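You operate a simulated robot arm through the tools that you are given. There is no shell and no other tool. Be economical: measure what you need, move in short steps, check, and stop when the job is done.

You are at the controls of a simulated two-armed robot. One attempt, no reset.

Task
Change the worn ring in the wax unit for the white one.
Fine: worn ring on the waste mat, cover shut.

It is judged by the outcome, as a careful person would: the job done as asked, and still so three seconds after it is handed in. It fails if anything else is knocked over, pushed out of place, dropped, spilled or broken. Lids that push on must go on centred and level and be pressed home; caps that screw on are set level and turned clockwise until they are tight.

Robot
Two 7-joint arms with fingered hands on one trunk, on a base that drives. Base frame: it is fixed to the floor where the robot stands at the start and does not move with it; the origin is under the middle of the robot, x ahead of it, y to its left, z up. Readings come in mm, rad, newtons and seconds.
The left shoulder is at the start at [70, 149, 1210], the right one opposite. With the tool pointing down near the work surface each hand reaches from about 400 to 800 mm from the robot's upright axis, wherever it stands, measured 20 degrees to its own side. Places, roughly: blue cover [500, 100, 1000]; waste mat [700, 200, 900]; wax peg [500, 100, 900]. Payload 3.6 kg a hand.
The TCP of each hand is the grasp point between the finger pads, 25 mm short of the fingertips. In the tool frame z runs along the fingers and y along their closing line. Largest opening 88 mm; the body of the gripper starts 29 mm behind the TCP. The gripper is a hand of 4 fingers: y runs from the thumb to the fingers, the wrist lies at [-13, -97, -162] in the tool frame.
Orientation is told as [roll, pitch, yaw] about the base's x, y, z axes, in that order, counted from this pose: with the fingers straight down and the wrist toward the robot, the tool's x, y and z point along [0, 1, 0], [1, 0, 0] and [0, 0, -1] of the base frame.

Tools
- The arms move only by the tool nudge_tool. It takes "left_rows", "right_rows" or both (then of equal length, played together; a hand with none holds still); each is a list of rows, each a list of 6 numbers: the shift along the base's x, y, z in units of 100 mm (1.0 is 100 mm), then the turn, a rotation vector about the base's x, y, z in units of 45 degrees (1.0 is 45 degrees). In form: [[x, y, z, rx, ry, rz], ...]. A call has 1 to 10 rows; each row is the pose to reach, as a shift and turn from the pose commanded when the call began. A call with a number of a shift or a turn outside -1 to 1 is refused whole. A row lasts 0.2 s, in which the tool goes at most 50 mm and 0.15 rad; a call with a longer step from one row to the next is refused whole. A pose out of reach is approached as far as the arm can. The call stops where the force on the tool passes 40 N (or 10 N more than at its start, if that is more) or the arm is blocked; 0.2 s more then pass. In this call time passes only in rows, and 0.2 s behind the last. It gives the time, the measured TCP pose, the force on the tool (base axes), the opening and the grip force at its end, in the units of the frame above (readings bear some noise), with the torque about the TCP (base axes, N m) and any sound that the robot's microphone picked up.
- Cameras (640 x 400 px; columns grow to the right, rows downward): "scene" is now at [133.5, 14.7, 1435.3]; the picture's right is [0.17, -0.99, 0.00], its down [-0.60, -0.10, -0.80] and it looks along [0.79, 0.13, -0.60] (base axes); focal length 257 px, centre (320, 200). "left" rides on the left gripper at [-64, -83, -98] in its tool frame; the picture's right is [-0.62, -0.37, 0.69], its down [0.71, -0.63, 0.30] and it looks along [0.32, 0.68, 0.65] (tool axes); focal length 265 px, centre (320, 200). "right" rides on the right gripper at [64, -83, -98] in its tool frame; the picture's right is [-0.62, 0.37, -0.69], its down [-0.71, -0.63, 0.30] and it looks along [-0.32, 0.68, 0.65] (tool axes); focal length 265 px, centre (320, 200). There is no depth. A picture from a camera that has moved, and an enlarged one, comes with that camera's place and axes in the base frame and with its lens.
- grab_frame(camera): a new picture of that camera. The clock stands still meanwhile.
- slide_trunk(by): slides the trunk up (or, below 0, down) by that many mm; the arms and the scene camera ride with it, the base frame stays. It gives what a move gives, with no picture.
- drive_base(legs): drives the robot by 1 to 6 legs, each [ahead, left, turn to the left] in mm, mm and rad, along the robot's own axes; the way and the turn of a leg run together, so that a leg with both is an arc; at most 1500 mm and 3.142 rad a leg. The arms and the cameras ride along, it lands a little off, and it stops where it bumps. It gives what a move gives.
- move_fingers(index, middle, ring, thumb_bend, thumb_turn, hand): sets how far each is bent, from 0 (flat) to 1 (curled in); at 0.3 the hand is open as for a grip, at 0.7 the pads meet at the TCP. One left out holds its place. A second passes; each finger stops where it meets its share of the squeeze, and holds until it gets a number again. It is the only way to open and close the hand. It gives what a move gives, with no picture; readings hold the bend of each and the force on the fingers (four entries, about 0 where the hand has none), thumb and palm. thumb_turn goes from beside the hand (0) to across from the fingers (1), as for a grip.
- aim_head(pan, tilt): turns the head with the scene camera to pan (to the left, within 1.501 rad either way) and tilt (down, from -0.506 to 1.204), counted from straight ahead of the robot. It gives what a move gives.
- inspect(camera, box): a new picture of the part [left, top, right, bottom] of that camera's present view, enlarged. The clock stands still meanwhile.
- close_job(): hands the job in; it is judged then, once.

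Work in short steps. Places have to be worked out from the pictures, the camera data and where the tool is seen: move nearer, look again, correct. Check each grasp and each placing, and mend what went wrong. You have 120 turns and 88 pictures in all, those below and enlarged ones among them. Open the grippers and draw the arms clear of the work before you hand the job in, unless the task says otherwise; then end with one line.

The tools are called after "Request:" by a JSON object that holds its "method" and its "body". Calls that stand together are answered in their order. nudge_tool: Moves the arms, as the interface text tells. Its arguments: {"type":"object","properties":{"left_rows":{"type":"array","items":{"type":"array","items":{"type":"number"}}},"right_rows":{"type":"array","items":{"type":"array","items":{"type":"number"}}}},"required":[]} The other tools are called the same way: slide_trunk (by) slides the trunk up or down; move_fingers (index, middle, ring, thumb_bend, thumb_turn, hand) moves the fingers one by one; drive_base (legs) drives the base; aim_head (pan, tilt) turns the head that bears the scene camera; grab_frame (camera) takes a picture; inspect (camera, box) takes an enlarged picture of a part of a camera's view; close_job () hands the job in.

At the start:

```text
time: 0.0
left_tool_pos: [513.6, 217.5, 1217.6]
left_ee_rot: [-0.001, -0.001, -0.001]
left_contact_force: [-0.3, -0.2, -0.3]
left_moment: [0.02, -0.02, -0.01]
left_finger_gap: 87.7
left_gripper_force: 0.0
left_shape: jaw
left_bend: [0.3, 0.3, 0.3, 0.3, 0.98]
left_finger forces: [0.1, 0.0, 0.1, 0.0, 0.1, 0.1]
right_tool_pos: [549.2, -137.7, 1276.5]
right_ee_rot: [0.0, 0.001, -0.001]
right_contact_force: [0.3, -1.0, 0.1]
right_moment: [0.01, 0.0, -0.02]
right_finger_gap: 87.7
right_gripper_force: 0.0
right_shape: jaw
right_bend: [0.3, 0.3, 0.3, 0.3, 0.98]
right_finger forces: [0.0, 0.0, 0.0, 0.0, 0.0, 0.0]
trunk travel left (down, up): [-700.0, 240.0]
robot x, y, heading: [-0.1, -2.3, 0.002]
head pan, tilt: [0.168, 0.649]
```

scene: 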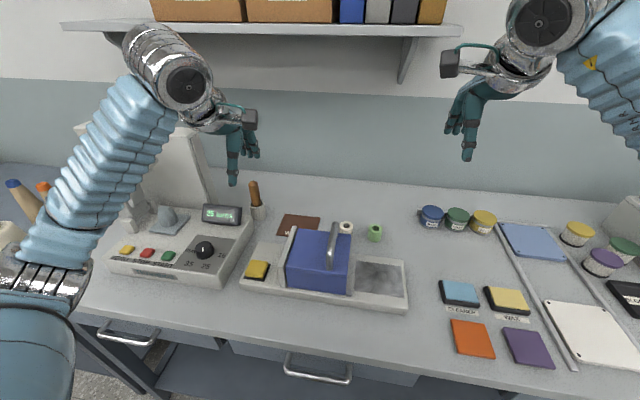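
right: 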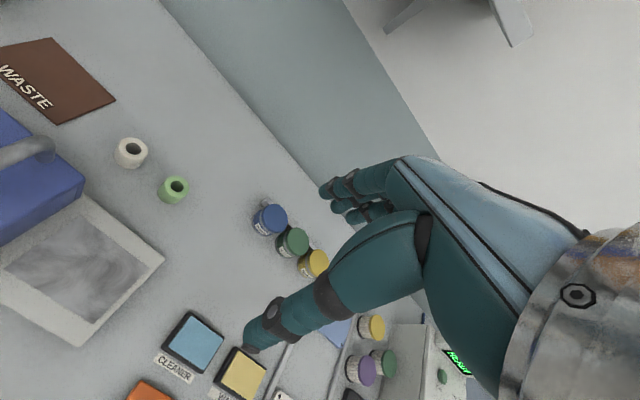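
left: 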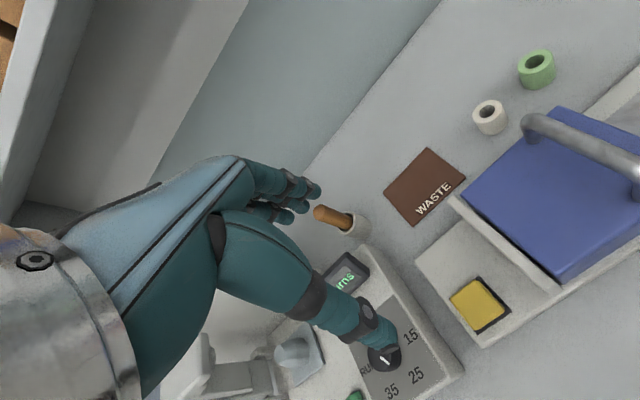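

I'll take a closer look at the wax unit and its surroundings first.

Request:
{"method": "inspect", "body": {"camera": "scene", "box": [220, 170, 430, 320]}}

Request:
{"method": "inspect", "body": {"camera": "left", "box": [360, 20, 640, 360]}}

```text
2.67 times, centred on (325, 245) of scene
camera zoom: at [133.5, 14.7, 1435.3], right [0.17, -0.99, 0.0], down [-0.6, -0.1, -0.8], along [0.79, 0.13, -0.6], focal length 686 px, centre (307, 80)
```

zoom: 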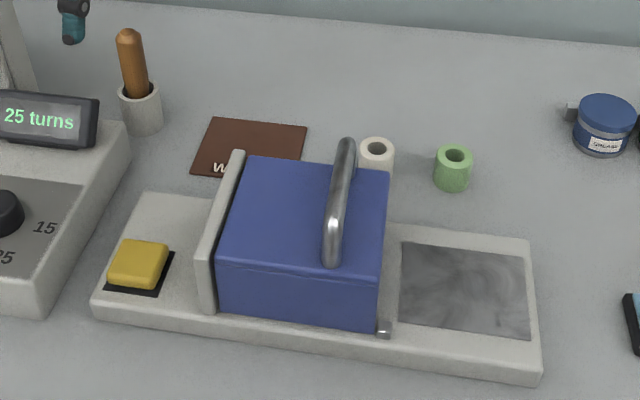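

```text
1.18 times, centred on (500, 190) of left
camera zoom: at [431.9, 152.3, 1316.1], right [-0.37, -0.62, -0.69], down [-0.63, 0.71, -0.3], along [0.68, 0.32, -0.65], focal length 312 px, centre (108, 212)
```

zoom: 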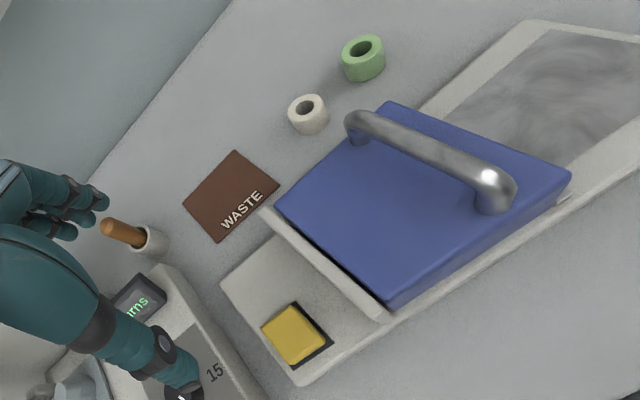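

Cover seems to be at about x 481–600, y 10–146, top z≈982, with the handle at y≈52. I'll look closer for the hinge or latch and the yellow pad.

Request:
{"method": "inspect", "body": {"camera": "scene", "box": [275, 215, 365, 305]}}

Request:
{"method": "inspect", "body": {"camera": "left", "box": [440, 170, 600, 300]}}

Request:
{"method": "inspect", "body": {"camera": "right", "box": [0, 90, 200, 290]}}

```text
4.44 times, centred on (320, 260) of scene
camera zoom: at [133.5, 14.7, 1435.3], right [0.17, -0.99, 0.0], down [-0.6, -0.1, -0.8], along [0.79, 0.13, -0.6], focal length 1144 px, centre (320, -67)
```

zoom: 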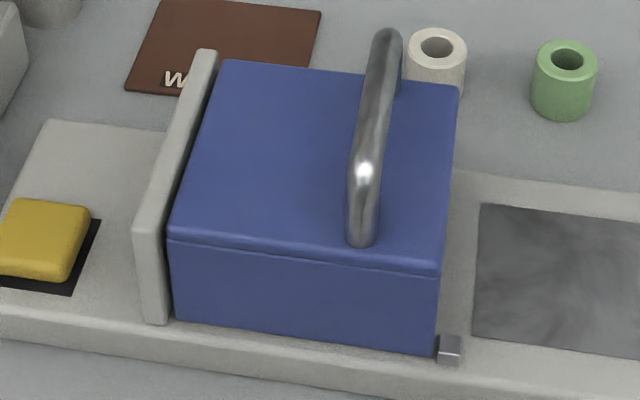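

```text
3.08 times, centred on (520, 235) of left
camera zoom: at [431.9, 152.3, 1316.1], right [-0.37, -0.62, -0.69], down [-0.63, 0.71, -0.3], along [0.68, 0.32, -0.65], focal length 817 px, centre (-295, 92)
```

zoom: 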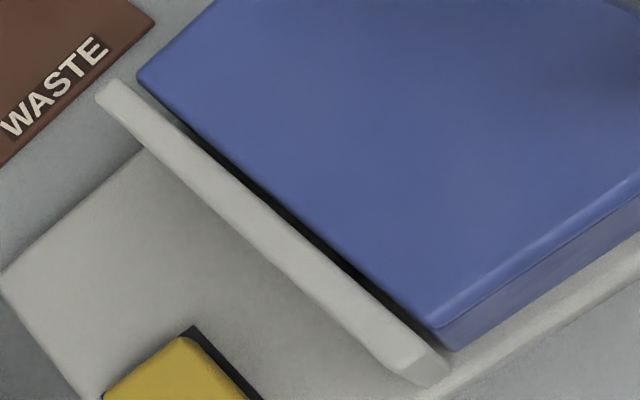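

```text
2.00 times, centred on (100, 190) of right
camera zoom: at [466.1, -74.6, 1375.0], right [0.37, -0.62, 0.69], down [-0.63, -0.71, -0.3], along [0.68, -0.32, -0.65], focal length 531 px, centre (760, 220)
```

zoom: 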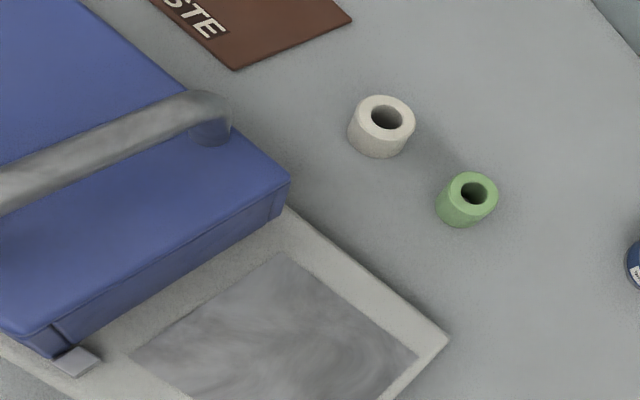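

There's a small grey block at the cover's front-right corner. I'll bring the right hand round and lower it so its camera views the cover's right side.

Request:
{"method": "nudge_tool", "body": {"right_rows": [[-0.1, 0, -0.2, 0, 0, 0.15], [-0.2, 0, -0.4, 0, 0, 0.3], [-0.3, 0, -0.6, 0, 0, 0.45], [-0.4, 0, -0.8, 0, 0, 0.6], [-0.5, 0, -0.9, 0, 0, 0.75], [-0.6, 0, -1, 0, 0, 0.9]]}}

Request:
{"method": "nudge_tool", "body": {"right_rows": [[-0.05, 0, -0.2, 0, 0, 0.15], [-0.1, 0, -0.4, 0, 0, 0.3], [-0.15, 0, -0.6, 0, 0, 0.45], [-0.2, 0, -0.8, 0, 0, 0.6], [-0.25, 0, -0.9, 0, 0, 0.75]]}}

Request:
{"method": "grab_frame", "body": {"camera": "right"}}

```text
time: 1.4
left_tool_pos: [512.3, 216.3, 1217.3]
left_ee_rot: [-0.001, 0.001, -0.001]
left_contact_force: [-0.6, -0.2, 0.6]
left_moment: [-0.05, -0.02, 0.04]
left_finger_gap: 87.4
left_gripper_force: 0.0
left_shape: jaw
left_bend: [0.3, 0.3, 0.3, 0.3, 0.98]
left_finger forces: [0.0, 0.0, 0.0, 0.1, 0.1, 0.1]
right_tool_pos: [489.6, -139.0, 1177.1]
right_ee_rot: [0.001, 0.001, 0.71]
right_contact_force: [-0.3, -0.3, 0.6]
right_moment: [0.0, 0.0, 0.0]
right_finger_gap: 87.6
right_gripper_force: 0.0
right_shape: jaw
right_bend: [0.3, 0.3, 0.3, 0.3, 0.98]
right_finger forces: [0.0, 0.1, 0.0, 0.0, 0.0, 0.1]
trunk travel left (down, up): [-700.0, 240.0]
robot x, y, heading: [0.2, -0.5, 0.001]
head pan, tilt: [0.168, 0.649]
```

```text
time: 2.6
left_tool_pos: [516.1, 220.5, 1216.7]
left_ee_rot: [-0.003, 0.001, 0.0]
left_contact_force: [0.8, 0.2, 0.5]
left_moment: [-0.05, 0.01, 0.01]
left_finger_gap: 87.6
left_gripper_force: 0.0
left_shape: jaw
left_bend: [0.3, 0.3, 0.3, 0.3, 0.98]
left_finger forces: [0.1, 0.1, 0.0, 0.1, 0.1, 0.1]
right_tool_pos: [375.6, 2.5, 1135.2]
right_ee_rot: [-0.001, 0.003, 1.232]
right_contact_force: [-0.3, 0.2, 0.6]
right_moment: [0.0, 0.0, -0.01]
right_finger_gap: 87.5
right_gripper_force: 0.0
right_shape: jaw
right_bend: [0.3, 0.3, 0.3, 0.3, 0.97]
right_finger forces: [0.0, 0.0, 0.0, 0.0, 0.0, 0.0]
right hand out of reach, approached as far as the arm can: row 1, 2, 3, 4, 5
trunk travel left (down, up): [-700.0, 240.0]
robot x, y, heading: [-2.3, -3.6, 0.002]
head pan, tilt: [0.168, 0.649]
```

```text
79 pictures are left
camera right: at [288.6, -54.5, 1232.5], right [0.71, 0.14, 0.69], down [0.46, -0.83, -0.3], along [0.53, 0.53, -0.66], focal length 265 px, centre (320, 200)
```

right: 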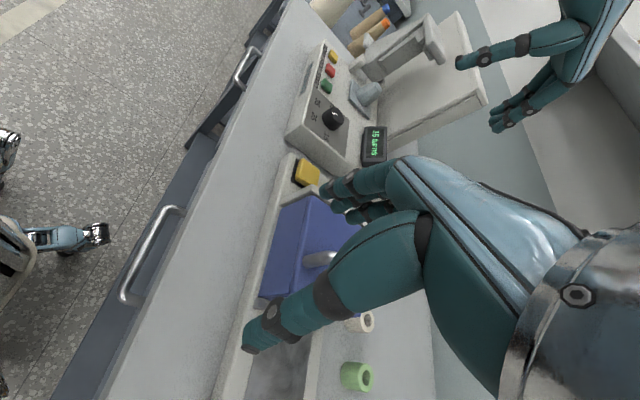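

The large yaw is out of reach; I'll turn back part way and out to the right.

Request:
{"method": "nudge_tool", "body": {"right_rows": [[0.05, -0.05, 0.1, 0, 0, -0.15], [0.1, -0.1, 0.1, 0, 0, -0.3], [0.15, -0.2, 0.1, 0, 0, -0.45], [0.2, -0.4, 0.1, 0, 0, -0.6], [0.2, -0.6, 0.1, 0, 0, -0.7]]}}

Request:
{"method": "grab_frame", "body": {"camera": "right"}}

```text
time: 3.8
left_tool_pos: [512.8, 217.2, 1216.2]
left_ee_rot: [0.0, 0.001, 0.001]
left_contact_force: [-0.4, 0.2, 0.3]
left_moment: [0.01, -0.03, 0.03]
left_finger_gap: 87.7
left_gripper_force: 0.1
left_shape: jaw
left_bend: [0.3, 0.3, 0.3, 0.3, 0.98]
left_finger forces: [0.0, 0.1, 0.0, 0.0, 0.1, 0.1]
right_tool_pos: [393.2, -58.7, 1145.5]
right_ee_rot: [0.0, 0.002, 0.678]
right_contact_force: [-0.6, 0.1, -0.9]
right_moment: [0.0, 0.02, 0.0]
right_finger_gap: 88.1
right_gripper_force: 0.1
right_shape: jaw
right_bend: [0.3, 0.3, 0.3, 0.3, 0.97]
right_finger forces: [0.0, 0.0, 0.0, 0.1, 0.0, 0.0]
trunk travel left (down, up): [-700.0, 240.0]
robot x, y, heading: [-0.6, -0.0, -0.001]
head pan, tilt: [0.168, 0.649]
```

```text
78 pictures are left
camera right: at [287.7, -61.0, 1243.7], right [0.68, -0.25, 0.69], down [-0.04, -0.95, -0.3], along [0.74, 0.18, -0.65], focal length 265 px, centre (320, 200)
```

right: 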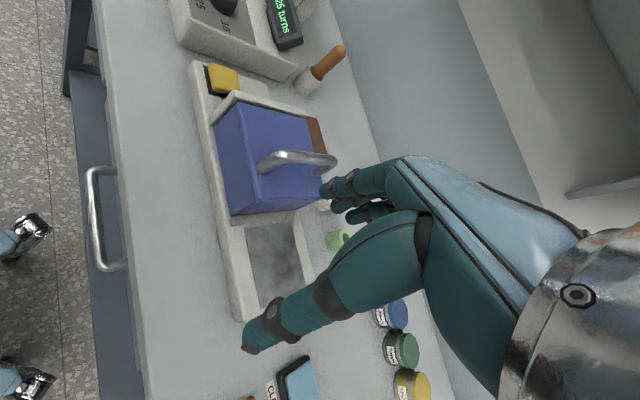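

Good vantage; zoom on the cover.

Request:
{"method": "inspect", "body": {"camera": "right", "box": [190, 60, 340, 250]}}

```text
2.11 times, centred on (265, 155) of right
camera zoom: at [287.7, -61.0, 1243.7], right [0.68, -0.25, 0.69], down [-0.04, -0.95, -0.3], along [0.74, 0.18, -0.65], focal length 559 px, centre (436, 295)
```

zoom: 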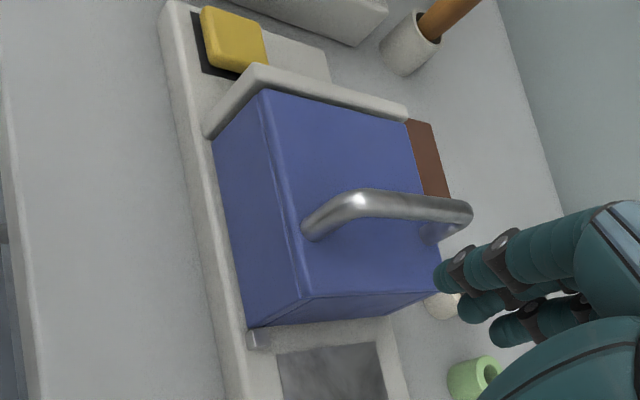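

The handle bar runs along x at about y≈52, so I need the closing line along y. I'll bring the right hand outward over the handle while yawing to +90°, staying high.

Request:
{"method": "nudge_tool", "body": {"right_rows": [[0.3, 0.1, 0, 0, 0, 0.0], [0.6, 0.2, 0, 0, 0, 0.1], [0.9, 0.3, 0, 0, 0, 0.25], [1.0, 0.4, 0, 0, 0, 0.4], [1.0, 0.5, 0, 0, 0, 0.55], [1.0, 0.6, 0, 0, 0, 0.7]]}}

```text
time: 5.2
left_tool_pos: [512.5, 216.6, 1217.6]
left_ee_rot: [0.001, 0.001, -0.001]
left_contact_force: [0.9, -0.5, -0.4]
left_moment: [0.0, -0.04, -0.01]
left_finger_gap: 87.5
left_gripper_force: 0.0
left_shape: jaw
left_bend: [0.3, 0.3, 0.3, 0.3, 0.98]
left_finger forces: [0.0, 0.0, 0.0, 0.0, 0.0, 0.0]
right_tool_pos: [491.4, -19.1, 1145.9]
right_ee_rot: [0.001, 0.0, 0.998]
right_contact_force: [0.6, 0.1, 0.6]
right_moment: [0.02, -0.01, -0.03]
right_finger_gap: 87.8
right_gripper_force: 0.1
right_shape: jaw
right_bend: [0.3, 0.3, 0.3, 0.3, 0.97]
right_finger forces: [0.1, 0.1, 0.1, 0.0, 0.0, 0.1]
right hand out of reach, approached as far as the arm can: row 5, 6
trunk travel left (down, up): [-700.0, 240.0]
robot x, y, heading: [3.0, 0.5, -0.0]
head pan, tilt: [0.168, 0.649]
```

Yaw is limited to about +57° for the right hand. I'll test the other senses: right hand toward −90°, left hand toward +90° (both in free space, apart).

Request:
{"method": "nudge_tool", "body": {"right_rows": [[0.05, -0.1, 0.1, 0, 0, -0.15], [0.1, -0.2, 0.2, 0, 0, -0.3], [0.15, -0.3, 0.2, 0, 0, -0.45], [0.2, -0.4, 0.2, 0, 0, -0.6], [0.3, -0.6, 0.2, 0, 0, -0.75], [0.4, -0.8, 0.2, 0, 0, -0.9], [0.4, -1.0, 0.2, 0, 0, -1.0]], "left_rows": [[0, 0.1, 0, 0, 0, 0.15], [0, 0.2, 0, 0, 0, 0.3], [0, 0.3, 0, 0, 0, 0.45], [0, 0.4, 0, 0, 0, 0.6], [0, 0.5, 0, 0, 0, 0.75], [0, 0.6, 0, 0, 0, 0.9], [0, 0.6, 0, 0, 0, 1.0]]}}

Request:
{"method": "nudge_tool", "body": {"right_rows": [[0, 0, 0, 0, 0, -0.15], [0, 0, 0, 0, 0, -0.3], [0, 0, 0, 0, 0, -0.45], [0, 0, 0, 0, 0, -0.6], [0, 0, 0, 0, 0, -0.75], [0, 0, 0, 0, 0, -0.9], [0, 0, 0, 0, 0, -1.0]], "left_rows": [[0, 0, 0, 0, 0, 0.15], [0, 0, 0, 0, 0, 0.3], [0, 0, 0, 0, 0, 0.45], [0, 0, 0, 0, 0, 0.6], [0, 0, 0, 0, 0, 0.75], [0, 0, 0, 0, 0, 0.9], [0, 0, 0, 0, 0, 1.0]]}}

```text
time: 6.8
left_tool_pos: [511.0, 276.0, 1216.9]
left_ee_rot: [0.0, -0.001, 0.786]
left_contact_force: [-0.7, 0.4, 0.9]
left_moment: [-0.01, -0.03, -0.01]
left_finger_gap: 87.8
left_gripper_force: 0.0
left_shape: jaw
left_bend: [0.3, 0.3, 0.3, 0.3, 0.98]
left_finger forces: [0.1, 0.0, 0.1, 0.1, 0.0, 0.1]
right_tool_pos: [530.0, -120.7, 1165.9]
right_ee_rot: [-0.001, -0.001, 0.207]
right_contact_force: [0.8, 0.2, 0.4]
right_moment: [0.02, 0.03, -0.05]
right_finger_gap: 87.9
right_gripper_force: 0.1
right_shape: jaw
right_bend: [0.3, 0.3, 0.3, 0.3, 0.97]
right_finger forces: [0.0, 0.0, 0.0, 0.0, 0.0, 0.1]
trunk travel left (down, up): [-700.0, 240.0]
robot x, y, heading: [2.4, 0.6, 0.002]
head pan, tilt: [0.168, 0.649]
```

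```text
time: 8.4
left_tool_pos: [515.3, 277.0, 1217.2]
left_ee_rot: [-0.001, 0.002, 1.573]
left_contact_force: [0.3, -0.4, -0.4]
left_moment: [0.02, 0.02, 0.03]
left_finger_gap: 87.7
left_gripper_force: 0.0
left_shape: jaw
left_bend: [0.3, 0.3, 0.3, 0.3, 0.98]
left_finger forces: [0.0, 0.0, 0.1, 0.0, 0.0, 0.0]
right_tool_pos: [531.7, -120.0, 1165.0]
right_ee_rot: [0.0, 0.0, -0.579]
right_contact_force: [-0.7, 0.6, -0.7]
right_moment: [0.01, 0.0, 0.01]
right_finger_gap: 87.9
right_gripper_force: 0.0
right_shape: jaw
right_bend: [0.3, 0.3, 0.3, 0.3, 0.97]
right_finger forces: [0.1, 0.0, 0.0, 0.0, 0.0, 0.0]
trunk travel left (down, up): [-700.0, 240.0]
robot x, y, heading: [1.4, -3.3, 0.005]
head pan, tilt: [0.168, 0.649]
```

Left yaw +90° is fine. I'll clear the right hand to the right and bring the left hand over the handle.

Request:
{"method": "nudge_tool", "body": {"right_rows": [[0, -0.25, 0, 0, 0, 0.1], [0, -0.5, 0, 0, 0, 0.2], [0, -0.75, 0, 0, 0, 0.3], [0, -1, 0, 0, 0, 0.4], [0, -1, 0, 0, 0, 0.5], [0, -1, 0, 0, 0, 0.6]], "left_rows": [[0.1, -0.1, 0, 0, 0, 0], [0.2, -0.3, 0, 0, 0, 0], [0.25, -0.5, 0, 0, 0, 0], [0.25, -0.7, 0, 0, 0, 0], [0.25, -0.9, 0, 0, 0, 0], [0.25, -1, 0, 0, 0, 0]]}}

Request:
{"method": "nudge_tool", "body": {"right_rows": [[0, -0.2, 0, 0, 0, 0], [0, -0.4, 0, 0, 0, 0], [0, -0.6, 0, 0, 0, 0], [0, -0.6, 0, 0, 0, 0]], "left_rows": [[0, -0.3, -0.1, 0, 0, 0], [0, -0.6, -0.3, 0, 0, 0], [0, -0.9, -0.6, 0, 0, 0], [0, -1, -0.8, 0, 0, 0]]}}

Request:
{"method": "grab_frame", "body": {"camera": "left"}}

Request:
{"method": "grab_frame", "body": {"camera": "scene"}}

```text
time: 9.8
left_tool_pos: [539.1, 177.1, 1217.0]
left_ee_rot: [0.001, -0.001, 1.57]
left_contact_force: [0.6, 1.2, 0.2]
left_moment: [0.01, -0.01, 0.01]
left_finger_gap: 87.6
left_gripper_force: 0.0
left_shape: jaw
left_bend: [0.3, 0.3, 0.3, 0.3, 0.98]
left_finger forces: [0.0, 0.1, 0.0, 0.1, 0.0, 0.0]
right_tool_pos: [531.1, -219.6, 1166.8]
right_ee_rot: [0.001, 0.0, -0.101]
right_contact_force: [-0.1, -0.4, -0.5]
right_moment: [0.0, 0.0, 0.02]
right_finger_gap: 88.0
right_gripper_force: 0.1
right_shape: jaw
right_bend: [0.3, 0.3, 0.3, 0.3, 0.97]
right_finger forces: [0.0, 0.1, 0.0, 0.0, 0.1, 0.1]
trunk travel left (down, up): [-700.0, 240.0]
robot x, y, heading: [0.1, -2.7, -0.001]
head pan, tilt: [0.168, 0.649]
```

```text
time: 10.8
left_tool_pos: [539.7, 75.8, 1135.0]
left_ee_rot: [0.001, 0.001, 1.571]
left_contact_force: [1.5, 1.0, 0.6]
left_moment: [-0.01, 0.0, 0.01]
left_finger_gap: 87.6
left_gripper_force: 0.0
left_shape: jaw
left_bend: [0.3, 0.3, 0.3, 0.3, 0.98]
left_finger forces: [0.0, 0.0, 0.0, 0.1, 0.1, 0.0]
right_tool_pos: [532.7, -279.7, 1166.4]
right_ee_rot: [-0.001, 0.002, -0.105]
right_contact_force: [0.2, 0.0, -0.5]
right_moment: [0.02, 0.0, 0.01]
right_finger_gap: 87.9
right_gripper_force: 0.0
right_shape: jaw
right_bend: [0.3, 0.3, 0.3, 0.3, 0.97]
right_finger forces: [0.1, 0.0, 0.1, 0.0, 0.1, 0.1]
trunk travel left (down, up): [-700.0, 240.0]
robot x, y, heading: [-1.7, 0.4, -0.002]
head pan, tilt: [0.168, 0.649]
```

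```text
76 pictures are left
camera left: at [605.3, -6.7, 1233.9], right [0.62, -0.37, -0.69], down [-0.71, -0.63, -0.3], along [-0.32, 0.68, -0.65], focal length 265 px, centre (320, 200)
```

left: 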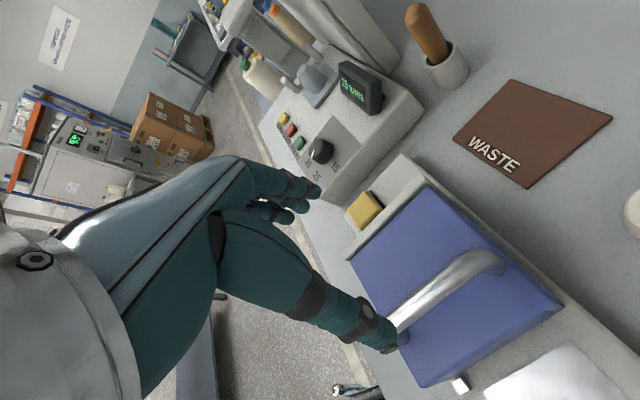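

```text
75 pictures are left
camera scene: at [134.1, 14.5, 1435.3], right [0.17, -0.99, 0.0], down [-0.6, -0.1, -0.8], along [0.78, 0.13, -0.61], focal length 257 px, centre (320, 200)
```

scene: 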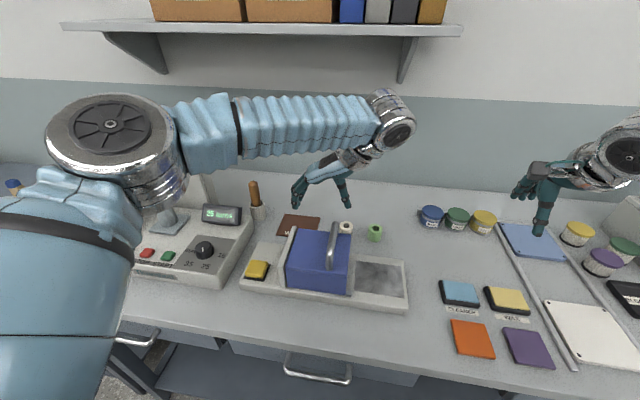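

Handle mid is about (541, 50, 1015). I'll lower to just straddle it and check.

Request:
{"method": "nudge_tool", "body": {"left_rows": [[0, -0.1, -0.2, 0, 0, 0], [0, -0.25, -0.4, 0, 0, 0], [0, -0.25, -0.7, 0, 0, 0], [0, -0.25, -0.95, 0, 0, 0]]}}

Request:
{"method": "grab_frame", "body": {"camera": "left"}}

Request:
{"method": "inspect", "body": {"camera": "scene", "box": [230, 150, 430, 310]}}

```text
time: 11.8
left_tool_pos: [539.2, 51.7, 1041.9]
left_ee_rot: [-0.001, -0.001, 1.571]
left_contact_force: [0.4, 0.0, -0.8]
left_moment: [0.02, -0.04, 0.01]
left_finger_gap: 87.5
left_gripper_force: 0.1
left_shape: jaw
left_bend: [0.3, 0.3, 0.3, 0.3, 0.98]
left_finger forces: [0.1, 0.0, 0.0, 0.0, 0.0, 0.1]
right_tool_pos: [532.5, -278.8, 1165.4]
right_ee_rot: [0.001, 0.0, -0.105]
right_contact_force: [0.2, 0.4, 0.0]
right_moment: [0.01, -0.02, 0.0]
right_finger_gap: 88.0
right_gripper_force: 0.0
right_shape: jaw
right_bend: [0.3, 0.3, 0.3, 0.3, 0.97]
right_finger forces: [0.0, 0.1, 0.0, 0.0, 0.0, 0.0]
trunk travel left (down, up): [-700.0, 240.0]
robot x, y, heading: [-1.1, 1.0, 0.006]
head pan, tilt: [0.168, 0.649]
```

```text
74 pictures are left
camera left: at [604.9, -31.7, 1140.1], right [0.62, -0.37, -0.69], down [-0.71, -0.63, -0.3], along [-0.32, 0.68, -0.65], focal length 265 px, centre (320, 200)
```

left: 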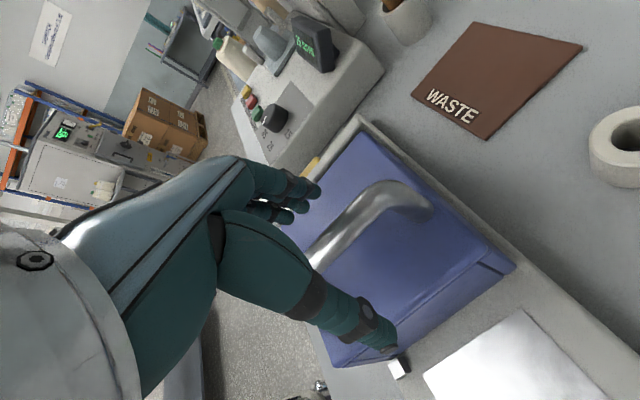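

```text
2.50 times, centred on (330, 230) of scene
camera zoom: at [133.8, 15.0, 1435.4], right [0.17, -0.99, 0.0], down [-0.6, -0.1, -0.8], along [0.78, 0.13, -0.61], focal length 643 px, centre (295, 125)
```

zoom: 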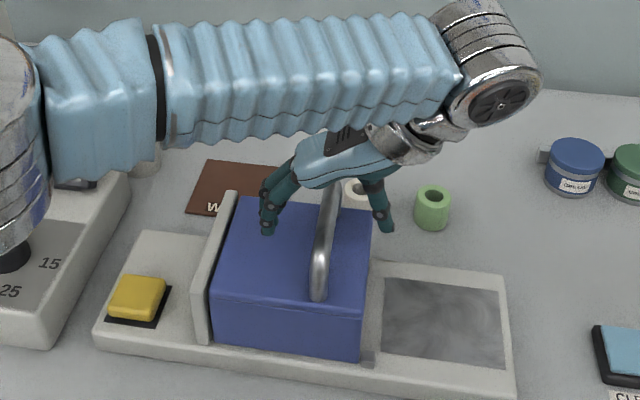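

Straddling well. Lower 25 mm and close.

Request:
{"method": "nudge_tool", "body": {"left_rows": [[0, 0, -0.12, 0, 0, 0], [0, 0, -0.25, 0, 0, 0]]}}

Request:
{"method": "move_fingers", "body": {"hand": "left", "index": 0.7, "middle": 0.7, "ring": 0.7, "thumb_bend": 0.7}}

Request:
{"method": "inspect", "body": {"camera": "scene", "box": [230, 150, 430, 310]}}

```text
time: 12.4
left_tool_pos: [538.3, 51.6, 1016.9]
left_ee_rot: [0.0, 0.001, 1.571]
left_contact_force: [0.4, -0.1, -0.1]
left_moment: [0.01, -0.02, -0.02]
left_finger_gap: 87.7
left_gripper_force: 0.1
left_shape: jaw
left_bend: [0.3, 0.3, 0.3, 0.3, 0.98]
left_finger forces: [0.0, 0.0, 0.0, 0.1, 0.1, 0.1]
right_tool_pos: [531.8, -280.0, 1165.3]
right_ee_rot: [0.0, 0.0, -0.104]
right_contact_force: [0.4, 0.2, -0.1]
right_moment: [-0.03, -0.03, 0.01]
right_finger_gap: 88.0
right_gripper_force: 0.0
right_shape: jaw
right_bend: [0.3, 0.3, 0.3, 0.3, 0.97]
right_finger forces: [0.0, 0.0, 0.0, 0.0, 0.0, 0.0]
trunk travel left (down, up): [-700.0, 240.0]
robot x, y, heading: [-1.1, 1.8, 0.004]
head pan, tilt: [0.168, 0.649]
```

```text
time: 13.4
left_tool_pos: [538.2, 52.7, 1017.6]
left_ee_rot: [0.001, 0.001, 1.572]
left_contact_force: [0.4, 0.1, -0.6]
left_moment: [-0.03, 0.0, -0.02]
left_finger_gap: 0.1
left_gripper_force: 0.2
left_shape: fingers
left_bend: [0.7, 0.7, 0.7, 0.7, 0.98]
left_finger forces: [0.0, 0.0, 0.0, 0.1, 0.0, 0.0]
right_tool_pos: [531.5, -278.9, 1166.2]
right_ee_rot: [-0.001, -0.001, -0.105]
right_contact_force: [-0.1, 0.5, 0.3]
right_moment: [0.02, -0.01, -0.01]
right_finger_gap: 88.0
right_gripper_force: 0.0
right_shape: jaw
right_bend: [0.3, 0.3, 0.3, 0.3, 0.97]
right_finger forces: [0.1, 0.0, 0.0, 0.2, 0.0, 0.0]
trunk travel left (down, up): [-700.0, 240.0]
robot x, y, heading: [0.3, -0.0, 0.0]
head pan, tilt: [0.168, 0.649]
```

```text
2.50 times, centred on (330, 230) of scene
camera zoom: at [133.0, 15.0, 1435.4], right [0.17, -0.99, 0.0], down [-0.6, -0.1, -0.8], along [0.79, 0.13, -0.6], focal length 643 px, centre (295, 125)
```

zoom: 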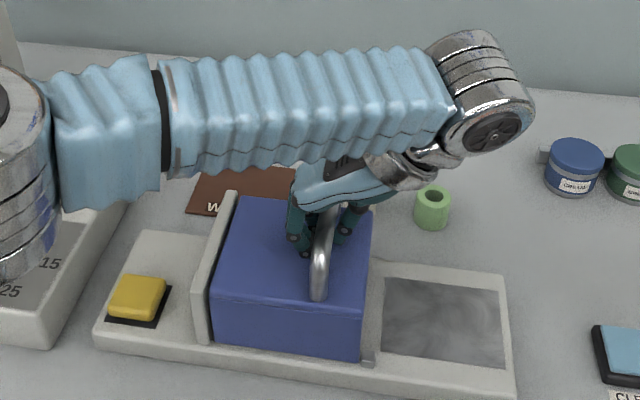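

The fingers closed fully without force – either under or above the bar. Look in the hand camera, then lift gently.

Request:
{"method": "grab_frame", "body": {"camera": "left"}}

Request:
{"method": "nudge_tool", "body": {"left_rows": [[0, 0, 0.05, 0, 0, 0], [0, 0, 0.1, 0, 0, 0], [0, 0, 0.15, 0, 0, 0]]}}

```text
71 pictures are left
camera left: at [603.4, -32.1, 1115.7], right [0.62, -0.37, -0.69], down [-0.71, -0.63, -0.3], along [-0.32, 0.68, -0.65], focal length 265 px, centre (320, 200)
```

left: 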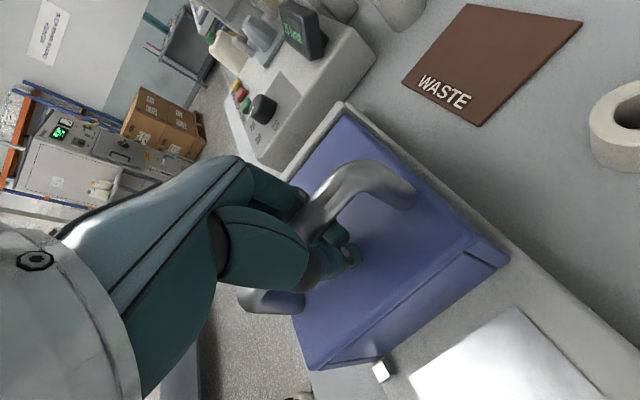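

```text
time: 14.2
left_tool_pos: [539.2, 52.5, 1031.2]
left_ee_rot: [0.002, 0.001, 1.57]
left_contact_force: [-0.4, 1.5, -1.0]
left_moment: [-0.02, 0.02, 0.04]
left_finger_gap: 0.0
left_gripper_force: 0.9
left_shape: fingers
left_bend: [0.69, 0.7, 0.7, 0.7, 0.98]
left_finger forces: [1.3, 0.0, 0.0, 0.0, 0.2, 0.0]
right_tool_pos: [531.8, -278.8, 1165.9]
right_ee_rot: [-0.001, 0.001, -0.105]
right_contact_force: [0.0, 0.0, -0.2]
right_moment: [0.03, 0.02, 0.06]
right_finger_gap: 87.7
right_gripper_force: 0.2
right_shape: jaw
right_bend: [0.3, 0.3, 0.3, 0.3, 0.97]
right_finger forces: [0.1, 0.1, 0.0, 0.0, 0.0, 0.1]
trunk travel left (down, up): [-700.0, 240.0]
robot x, y, heading: [-0.3, -1.8, -0.002]
head pan, tilt: [0.168, 0.649]
```

The bar is caged between closed fingers and palm. Continue lifting in small steps to see whether the cover moves.

Request:
{"method": "nudge_tool", "body": {"left_rows": [[0, 0, 0.05, 0, 0, 0], [0, 0, 0.1, 0, 0, 0], [0, 0, 0.15, 0, 0, 0], [0, 0, 0.2, 0, 0, 0], [0, 0, 0.25, 0, 0, 0]]}}

Request:
{"method": "grab_frame", "body": {"camera": "left"}}

Request:
{"method": "inspect", "body": {"camera": "scene", "box": [230, 150, 430, 310]}}

```text
time: 15.4
left_tool_pos: [539.3, 52.9, 1057.1]
left_ee_rot: [-0.003, -0.001, 1.571]
left_contact_force: [-1.1, 2.4, 2.8]
left_moment: [0.06, 0.05, -0.03]
left_finger_gap: 2.4
left_gripper_force: 2.3
left_shape: fingers
left_bend: [0.68, 0.68, 0.7, 0.69, 0.97]
left_finger forces: [1.3, 2.3, 0.0, 0.1, 1.4, 0.0]
right_tool_pos: [530.0, -280.0, 1167.4]
right_ee_rot: [0.0, -0.001, -0.104]
right_contact_force: [0.3, -0.3, -0.6]
right_moment: [-0.06, -0.01, 0.0]
right_finger_gap: 88.2
right_gripper_force: 0.1
right_shape: jaw
right_bend: [0.3, 0.3, 0.3, 0.3, 0.97]
right_finger forces: [0.1, 0.0, 0.0, 0.1, 0.1, 0.0]
trunk travel left (down, up): [-700.0, 240.0]
robot x, y, heading: [1.2, -2.1, 0.003]
head pan, tilt: [0.168, 0.649]
```

```text
70 pictures are left
camera left: at [603.9, -31.8, 1157.3], right [0.62, -0.37, -0.69], down [-0.71, -0.63, -0.31], along [-0.32, 0.68, -0.65], focal length 265 px, centre (320, 200)
```

left: 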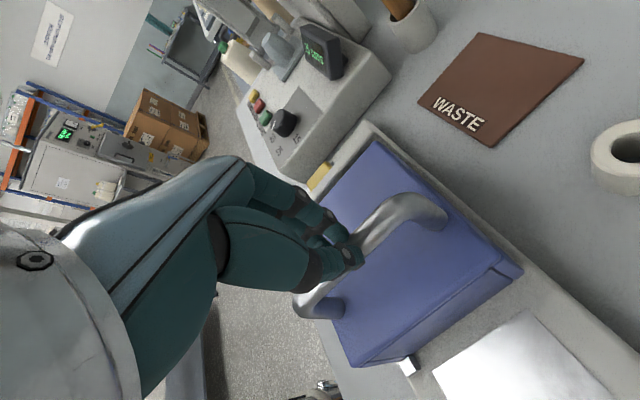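

```text
2.50 times, centred on (330, 230) of scene
camera zoom: at [132.4, 14.7, 1435.7], right [0.17, -0.99, 0.0], down [-0.6, -0.1, -0.8], along [0.79, 0.13, -0.6], focal length 643 px, centre (295, 125)
```

zoom: 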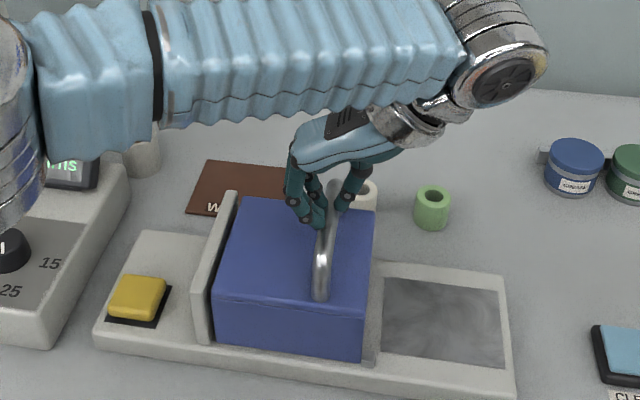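

The fingers are slipping over the bar; bar height must be ≈1030. I'll open, set TCP at about 1030, and squeeze the bar properly.

Request:
{"method": "move_fingers", "body": {"hand": "left", "index": 0.4, "middle": 0.4, "ring": 0.4, "thumb_bend": 0.4}}

Request:
{"method": "nudge_tool", "body": {"left_rows": [[0, 0, -0.15, 0, 0, 0], [0, 0, -0.28, 0, 0, 0]]}}

Request:
{"method": "move_fingers", "body": {"hand": "left", "index": 0.75, "middle": 0.75, "ring": 0.75, "thumb_bend": 0.75}}

Request:
{"method": "grab_frame", "body": {"camera": "left"}}

```text
time: 16.4
left_tool_pos: [538.8, 50.9, 1057.2]
left_ee_rot: [0.001, 0.0, 1.572]
left_contact_force: [0.8, 0.0, -0.4]
left_moment: [0.0, 0.0, -0.01]
left_finger_gap: 62.8
left_gripper_force: 0.0
left_shape: fingers
left_bend: [0.4, 0.4, 0.4, 0.4, 0.97]
left_finger forces: [0.0, 0.1, 0.0, 0.0, 0.1, 0.0]
right_tool_pos: [530.6, -279.0, 1166.3]
right_ee_rot: [0.002, 0.001, -0.105]
right_contact_force: [0.0, 0.2, 0.5]
right_moment: [0.0, 0.01, -0.01]
right_finger_gap: 88.0
right_gripper_force: 0.1
right_shape: jaw
right_bend: [0.3, 0.3, 0.3, 0.3, 0.97]
right_finger forces: [0.0, 0.1, 0.0, 0.1, 0.1, 0.0]
trunk travel left (down, up): [-700.0, 240.0]
robot x, y, heading: [3.3, 0.5, 0.0]
head pan, tilt: [0.168, 0.649]
```

```text
time: 17.0
left_tool_pos: [539.9, 50.4, 1029.0]
left_ee_rot: [-0.001, 0.0, 1.57]
left_contact_force: [-0.2, 0.0, -1.0]
left_moment: [0.02, -0.01, 0.0]
left_finger_gap: 62.9
left_gripper_force: 0.0
left_shape: fingers
left_bend: [0.4, 0.4, 0.4, 0.4, 0.97]
left_finger forces: [0.0, 0.1, 0.0, 0.0, 0.1, 0.0]
right_tool_pos: [532.0, -280.2, 1167.0]
right_ee_rot: [-0.001, 0.0, -0.105]
right_contact_force: [-0.2, -0.5, 0.3]
right_moment: [-0.01, -0.01, -0.01]
right_finger_gap: 87.7
right_gripper_force: 0.0
right_shape: jaw
right_bend: [0.3, 0.3, 0.3, 0.3, 0.97]
right_finger forces: [0.0, 0.0, 0.0, 0.0, 0.0, 0.0]
trunk travel left (down, up): [-700.0, 240.0]
robot x, y, heading: [2.3, -1.2, 0.002]
head pan, tilt: [0.168, 0.649]
```

```text
time: 18.0
left_tool_pos: [538.9, 51.7, 1027.5]
left_ee_rot: [0.002, 0.001, 1.57]
left_contact_force: [-1.6, 0.7, -6.8]
left_moment: [-0.01, -0.08, -0.07]
left_finger_gap: 0.0
left_gripper_force: 4.7
left_shape: fingers
left_bend: [0.74, 0.75, 0.74, 0.71, 0.97]
left_finger forces: [0.2, 1.7, 5.2, 0.1, 1.5, 0.1]
right_tool_pos: [531.3, -278.8, 1166.4]
right_ee_rot: [-0.001, 0.0, -0.105]
right_contact_force: [-0.9, -0.5, 0.6]
right_moment: [0.02, 0.0, -0.03]
right_finger_gap: 88.0
right_gripper_force: 0.1
right_shape: jaw
right_bend: [0.3, 0.3, 0.3, 0.3, 0.97]
right_finger forces: [0.1, 0.1, 0.1, 0.1, 0.0, 0.0]
trunk travel left (down, up): [-700.0, 240.0]
robot x, y, heading: [-0.1, 3.2, 0.002]
head pan, tilt: [0.168, 0.649]
```

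```text
68 pictures are left
camera left: at [605.1, -32.0, 1126.7], right [0.62, -0.37, -0.69], down [-0.71, -0.63, -0.3], along [-0.33, 0.68, -0.65], focal length 265 px, centre (320, 200)
```

left: 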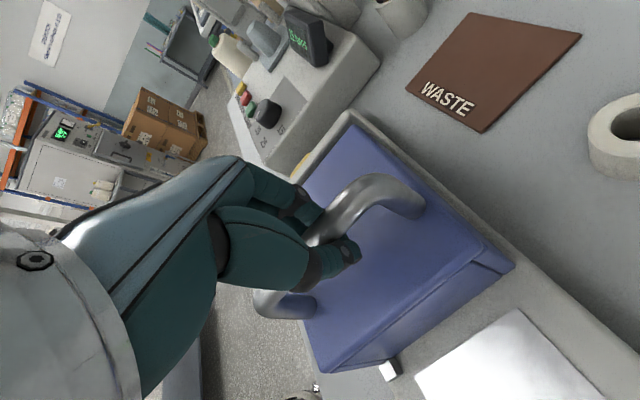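

The fingers are now hooked under the bar with real contact. Lift in small steps.

Request:
{"method": "nudge_tool", "body": {"left_rows": [[0, 0, 0.05, 0, 0, 0], [0, 0, 0.1, 0, 0, 0], [0, 0, 0.15, 0, 0, 0], [0, 0, 0.2, 0, 0, 0]]}}

Request:
{"method": "grab_frame", "body": {"camera": "left"}}

```text
time: 18.7
left_tool_pos: [540.0, 51.6, 1030.8]
left_ee_rot: [0.016, 0.002, 1.567]
left_contact_force: [4.4, 1.4, -21.5]
left_moment: [-0.07, -0.32, -0.06]
left_finger_gap: 0.0
left_gripper_force: 13.7
left_shape: fingers
left_bend: [0.74, 0.74, 0.73, 0.72, 0.97]
left_finger forces: [5.6, 6.1, 10.5, 0.1, 5.7, 0.0]
right_tool_pos: [535.1, -278.8, 1165.8]
right_ee_rot: [-0.003, 0.002, -0.104]
right_contact_force: [0.2, -0.4, -0.5]
right_moment: [-0.01, 0.01, -0.01]
right_finger_gap: 87.9
right_gripper_force: 0.1
right_shape: jaw
right_bend: [0.3, 0.3, 0.3, 0.3, 0.97]
right_finger forces: [0.1, 0.0, 0.0, 0.0, 0.1, 0.0]
trunk travel left (down, up): [-700.0, 240.0]
robot x, y, heading: [1.1, 2.1, -0.002]
head pan, tilt: [0.168, 0.649]
stopped in row 3 (left hand): the force on the tool passed its limit (the readings are from after the stop); the commanded pose is now the measured one
```

```text
67 pictures are left
camera left: at [605.9, -32.6, 1129.0], right [0.61, -0.37, -0.7], down [-0.72, -0.63, -0.29], along [-0.33, 0.68, -0.65], focal length 265 px, centre (320, 200)
```

left: 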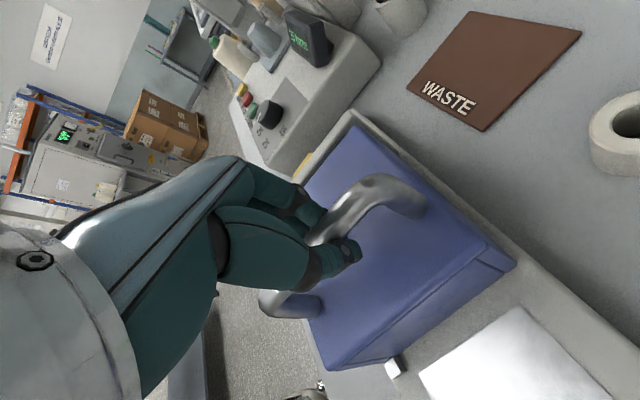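

It's locked against straight lifting (>40 N). I'll relax, then test gently whether it slides to the right (over the grey plate).

Request:
{"method": "nudge_tool", "body": {"left_rows": [[0, 0, -0.03, 0, 0, 0], [0, -0.04, -0.03, 0, 0, 0], [0, -0.08, -0.03, 0, 0, 0], [0, -0.12, -0.03, 0, 0, 0]]}}

Request:
{"method": "grab_frame", "body": {"camera": "left"}}

```text
time: 19.7
left_tool_pos: [540.0, 45.5, 1030.4]
left_ee_rot: [0.011, 0.002, 1.572]
left_contact_force: [1.5, 22.1, -13.5]
left_moment: [0.01, -0.23, -0.19]
left_finger_gap: 0.2
left_gripper_force: 13.6
left_shape: fingers
left_bend: [0.74, 0.74, 0.72, 0.73, 0.97]
left_finger forces: [10.4, 5.5, 11.2, 0.1, 0.1, 0.0]
right_tool_pos: [533.9, -274.8, 1166.8]
right_ee_rot: [-0.003, 0.001, -0.104]
right_contact_force: [-0.4, 0.6, 0.0]
right_moment: [0.03, -0.01, -0.05]
right_finger_gap: 87.9
right_gripper_force: 0.1
right_shape: jaw
right_bend: [0.3, 0.3, 0.3, 0.3, 0.97]
right_finger forces: [0.0, 0.1, 0.0, 0.1, 0.1, 0.0]
trunk travel left (down, up): [-700.0, 240.0]
robot x, y, heading: [-1.7, 0.9, -0.003]
head pan, tilt: [0.168, 0.649]
```

```text
66 pictures are left
camera left: at [606.4, -37.4, 1129.3], right [0.61, -0.37, -0.7], down [-0.72, -0.63, -0.29], along [-0.33, 0.68, -0.65], focal length 265 px, centre (320, 200)
```

left: 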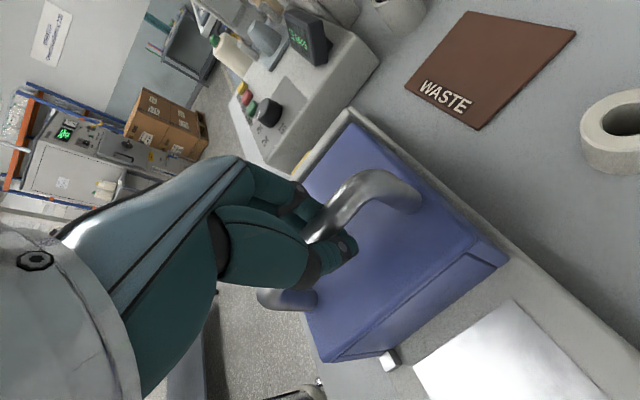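

No slide (22 N). So the yellow button is probably a release. I'll ease back, let go, and go press the button with the left hand, seeing what it does.

Request:
{"method": "nudge_tool", "body": {"left_rows": [[0, 0.04, -0.02, 0, 0, 0], [0, 0.08, -0.03, 0, 0, 0]]}}

Request:
{"method": "move_fingers", "body": {"hand": "left", "index": 0.3, "middle": 0.3, "ring": 0.3, "thumb_bend": 0.3}}

Request:
{"method": "nudge_tool", "body": {"left_rows": [[0, 0, 0.2, 0, 0, 0], [0, 0, 0.4, 0, 0, 0], [0, 0, 0.6, 0, 0, 0], [0, 0.2, 0.9, 0, 0, 0], [-0.1, 0.5, 0.9, 0, 0, 0], [-0.2, 0.75, 0.9, 0, 0, 0], [-0.3, 1, 0.9, 0, 0, 0]]}}

Request:
{"method": "inspect", "body": {"camera": "scene", "box": [230, 150, 430, 310]}}

```text
time: 20.3
left_tool_pos: [537.7, 47.7, 1029.0]
left_ee_rot: [0.009, 0.007, 1.566]
left_contact_force: [5.0, 11.8, -4.4]
left_moment: [0.08, -0.1, -0.22]
left_finger_gap: 0.1
left_gripper_force: 5.0
left_shape: fingers
left_bend: [0.74, 0.74, 0.73, 0.73, 0.97]
left_finger forces: [2.6, 2.5, 5.5, 0.0, 0.0, 0.0]
right_tool_pos: [534.0, -277.1, 1166.3]
right_ee_rot: [-0.002, 0.001, -0.105]
right_contact_force: [0.5, -0.1, -0.3]
right_moment: [0.02, 0.0, 0.05]
right_finger_gap: 88.0
right_gripper_force: 0.1
right_shape: jaw
right_bend: [0.3, 0.3, 0.3, 0.3, 0.97]
right_finger forces: [0.1, 0.0, 0.1, 0.0, 0.0, 0.0]
trunk travel left (down, up): [-700.0, 240.0]
robot x, y, heading: [0.9, -1.1, -0.001]
head pan, tilt: [0.168, 0.649]
```

```text
time: 21.3
left_tool_pos: [536.1, 46.3, 1029.9]
left_ee_rot: [0.009, 0.0, 1.567]
left_contact_force: [-0.1, 0.6, -0.3]
left_moment: [0.02, 0.0, -0.01]
left_finger_gap: 84.3
left_gripper_force: 0.1
left_shape: fingers
left_bend: [0.3, 0.3, 0.3, 0.3, 0.97]
left_finger forces: [0.0, 0.1, 0.0, 0.0, 0.1, 0.0]
right_tool_pos: [530.3, -281.1, 1167.2]
right_ee_rot: [0.0, -0.001, -0.104]
right_contact_force: [0.0, 0.6, 0.1]
right_moment: [0.01, 0.04, -0.02]
right_finger_gap: 87.7
right_gripper_force: 0.1
right_shape: jaw
right_bend: [0.3, 0.3, 0.3, 0.3, 0.97]
right_finger forces: [0.0, 0.0, 0.1, 0.1, 0.1, 0.1]
trunk travel left (down, up): [-700.0, 240.0]
robot x, y, heading: [0.2, 1.0, 0.005]
head pan, tilt: [0.168, 0.649]
```

```text
time: 22.9
left_tool_pos: [504.3, 147.2, 1120.7]
left_ee_rot: [0.008, 0.0, 1.569]
left_contact_force: [0.2, -0.2, -0.1]
left_moment: [0.01, -0.01, 0.02]
left_finger_gap: 84.4
left_gripper_force: 0.1
left_shape: fingers
left_bend: [0.3, 0.3, 0.3, 0.3, 0.97]
left_finger forces: [0.0, 0.0, 0.0, 0.0, 0.0, 0.0]
right_tool_pos: [531.1, -278.8, 1167.8]
right_ee_rot: [0.0, -0.003, -0.105]
right_contact_force: [0.6, 0.9, -0.6]
right_moment: [0.0, 0.02, -0.02]
right_finger_gap: 88.0
right_gripper_force: 0.0
right_shape: jaw
right_bend: [0.3, 0.3, 0.3, 0.3, 0.97]
right_finger forces: [0.0, 0.0, 0.1, 0.1, 0.0, 0.1]
trunk travel left (down, up): [-700.0, 240.0]
robot x, y, heading: [2.8, -0.3, -0.002]
head pan, tilt: [0.168, 0.649]
```

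```text
2.50 times, centred on (330, 230) of scene
camera zoom: at [131.6, 15.6, 1435.5], right [0.17, -0.99, 0.0], down [-0.6, -0.1, -0.8], along [0.79, 0.13, -0.6], focal length 643 px, centre (295, 125)
```

zoom: 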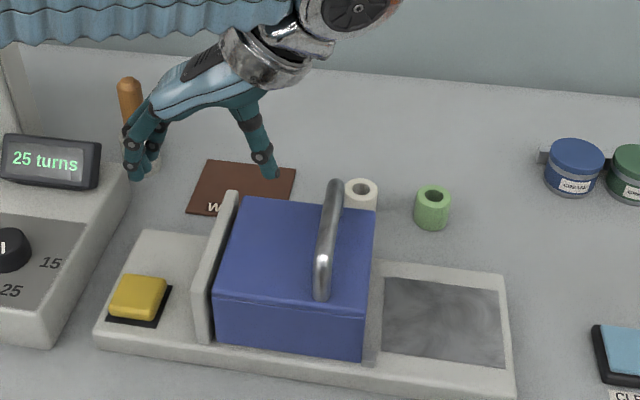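

The unit is unmoved. I'll turn the left hand back to yaw 0 above the button (504, 231), closing fingers into a pointer, while the right hand yaws toward −90° for the handle.

Request:
{"method": "nudge_tool", "body": {"left_rows": [[0, 0.2, 0.1, 0, 0, -0.17], [0, 0.4, 0.1, 0, 0, -0.35], [0, 0.6, 0.1, 0, 0, -0.52], [0, 0.83, 0.1, 0, 0, -0.7], [0, 0.83, 0.1, 0, 0, -0.87], [0, 0.83, 0.1, 0, 0, -1]], "right_rows": [[0, 0, 0, 0, 0, -0.17], [0, 0, 0, 0, 0, -0.35], [0, 0, 0, 0, 0, -0.52], [0, 0, 0, 0, 0, -0.7], [0, 0, 0, 0, 0, -0.87], [0, 0, 0, 0, 0, -1]]}}

Request:
{"method": "nudge_tool", "body": {"left_rows": [[0, 0, 0, 0, 0, -0.17], [0, 0, 0, 0, 0, -0.35], [0, 0, 0, 0, 0, -0.52], [0, 0, 0, 0, 0, -0.7], [0, 0, 0, 0, 0, -0.87], [0, 0, 0, 0, 0, -1]], "right_rows": [[0, 0, 0, 0, 0, -0.17], [0, 0, 0, 0, 0, -0.35], [0, 0, 0, 0, 0, -0.52], [0, 0, 0, 0, 0, -0.7], [0, 0, 0, 0, 0, -0.87], [0, 0, 0, 0, 0, -0.87]]}}

Request:
{"method": "move_fingers", "body": {"hand": "left", "index": 0.7, "middle": 0.7, "ring": 0.7, "thumb_bend": 0.7}}

Request:
{"method": "grab_frame", "body": {"camera": "left"}}

```text
time: 24.3
left_tool_pos: [508.4, 230.0, 1129.5]
left_ee_rot: [0.012, 0.0, 0.78]
left_contact_force: [0.1, 0.6, 0.5]
left_moment: [-0.04, -0.01, 0.02]
left_finger_gap: 84.6
left_gripper_force: 0.0
left_shape: fingers
left_bend: [0.3, 0.3, 0.3, 0.3, 0.97]
left_finger forces: [0.0, 0.0, 0.1, 0.1, 0.1, 0.1]
right_tool_pos: [531.0, -279.9, 1165.3]
right_ee_rot: [0.0, 0.0, -0.893]
right_contact_force: [0.0, -0.4, -0.5]
right_moment: [-0.01, 0.02, 0.02]
right_finger_gap: 87.9
right_gripper_force: 0.0
right_shape: jaw
right_bend: [0.3, 0.3, 0.3, 0.3, 0.97]
right_finger forces: [0.0, 0.0, 0.0, 0.0, 0.0, 0.0]
trunk travel left (down, up): [-700.0, 240.0]
robot x, y, heading: [2.3, 2.6, -0.001]
head pan, tilt: [0.168, 0.649]
```

```text
time: 25.7
left_tool_pos: [506.5, 229.3, 1129.0]
left_ee_rot: [0.011, 0.001, -0.007]
left_contact_force: [0.4, 0.4, 0.1]
left_moment: [0.02, 0.02, -0.02]
left_finger_gap: 84.5
left_gripper_force: 0.2
left_shape: fingers
left_bend: [0.3, 0.3, 0.3, 0.3, 0.97]
left_finger forces: [0.0, 0.0, 0.1, 0.0, 0.1, 0.0]
right_tool_pos: [531.1, -280.4, 1167.0]
right_ee_rot: [0.0, 0.0, -1.576]
right_contact_force: [-0.4, -0.5, -1.6]
right_moment: [-0.01, 0.03, 0.0]
right_finger_gap: 88.1
right_gripper_force: 0.1
right_shape: jaw
right_bend: [0.3, 0.3, 0.3, 0.3, 0.97]
right_finger forces: [0.0, 0.0, 0.1, 0.0, 0.0, 0.1]
trunk travel left (down, up): [-700.0, 240.0]
robot x, y, heading: [-0.5, 1.8, 0.0]
head pan, tilt: [0.168, 0.649]
```

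```text
time: 26.7
left_tool_pos: [507.2, 230.0, 1128.9]
left_ee_rot: [0.009, 0.002, -0.003]
left_contact_force: [-0.3, 0.2, -0.2]
left_moment: [0.01, -0.02, 0.0]
left_finger_gap: 0.0
left_gripper_force: 0.2
left_shape: fingers
left_bend: [0.7, 0.7, 0.7, 0.7, 0.97]
left_finger forces: [0.1, 0.0, 0.0, 0.0, 0.1, 0.0]
right_tool_pos: [530.5, -279.0, 1166.8]
right_ee_rot: [-0.001, 0.0, -1.574]
right_contact_force: [-0.2, 0.2, 0.4]
right_moment: [-0.02, 0.01, 0.01]
right_finger_gap: 87.7
right_gripper_force: 0.0
right_shape: jaw
right_bend: [0.3, 0.3, 0.3, 0.3, 0.97]
right_finger forces: [0.1, 0.0, 0.0, 0.0, 0.0, 0.1]
trunk travel left (down, up): [-700.0, 240.0]
robot x, y, heading: [-1.1, -0.5, 0.002]
head pan, tilt: [0.168, 0.649]
```

```text
64 pictures are left
camera left: at [424.8, 164.1, 1227.0], right [-0.37, -0.61, -0.7], down [-0.63, 0.72, -0.3], along [0.68, 0.33, -0.65], focal length 265 px, centre (320, 200)
```

left: 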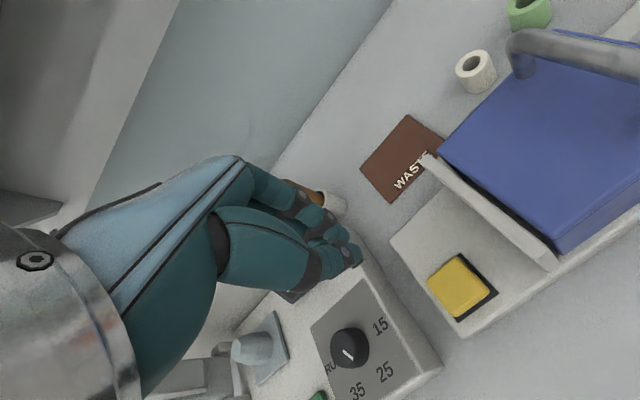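

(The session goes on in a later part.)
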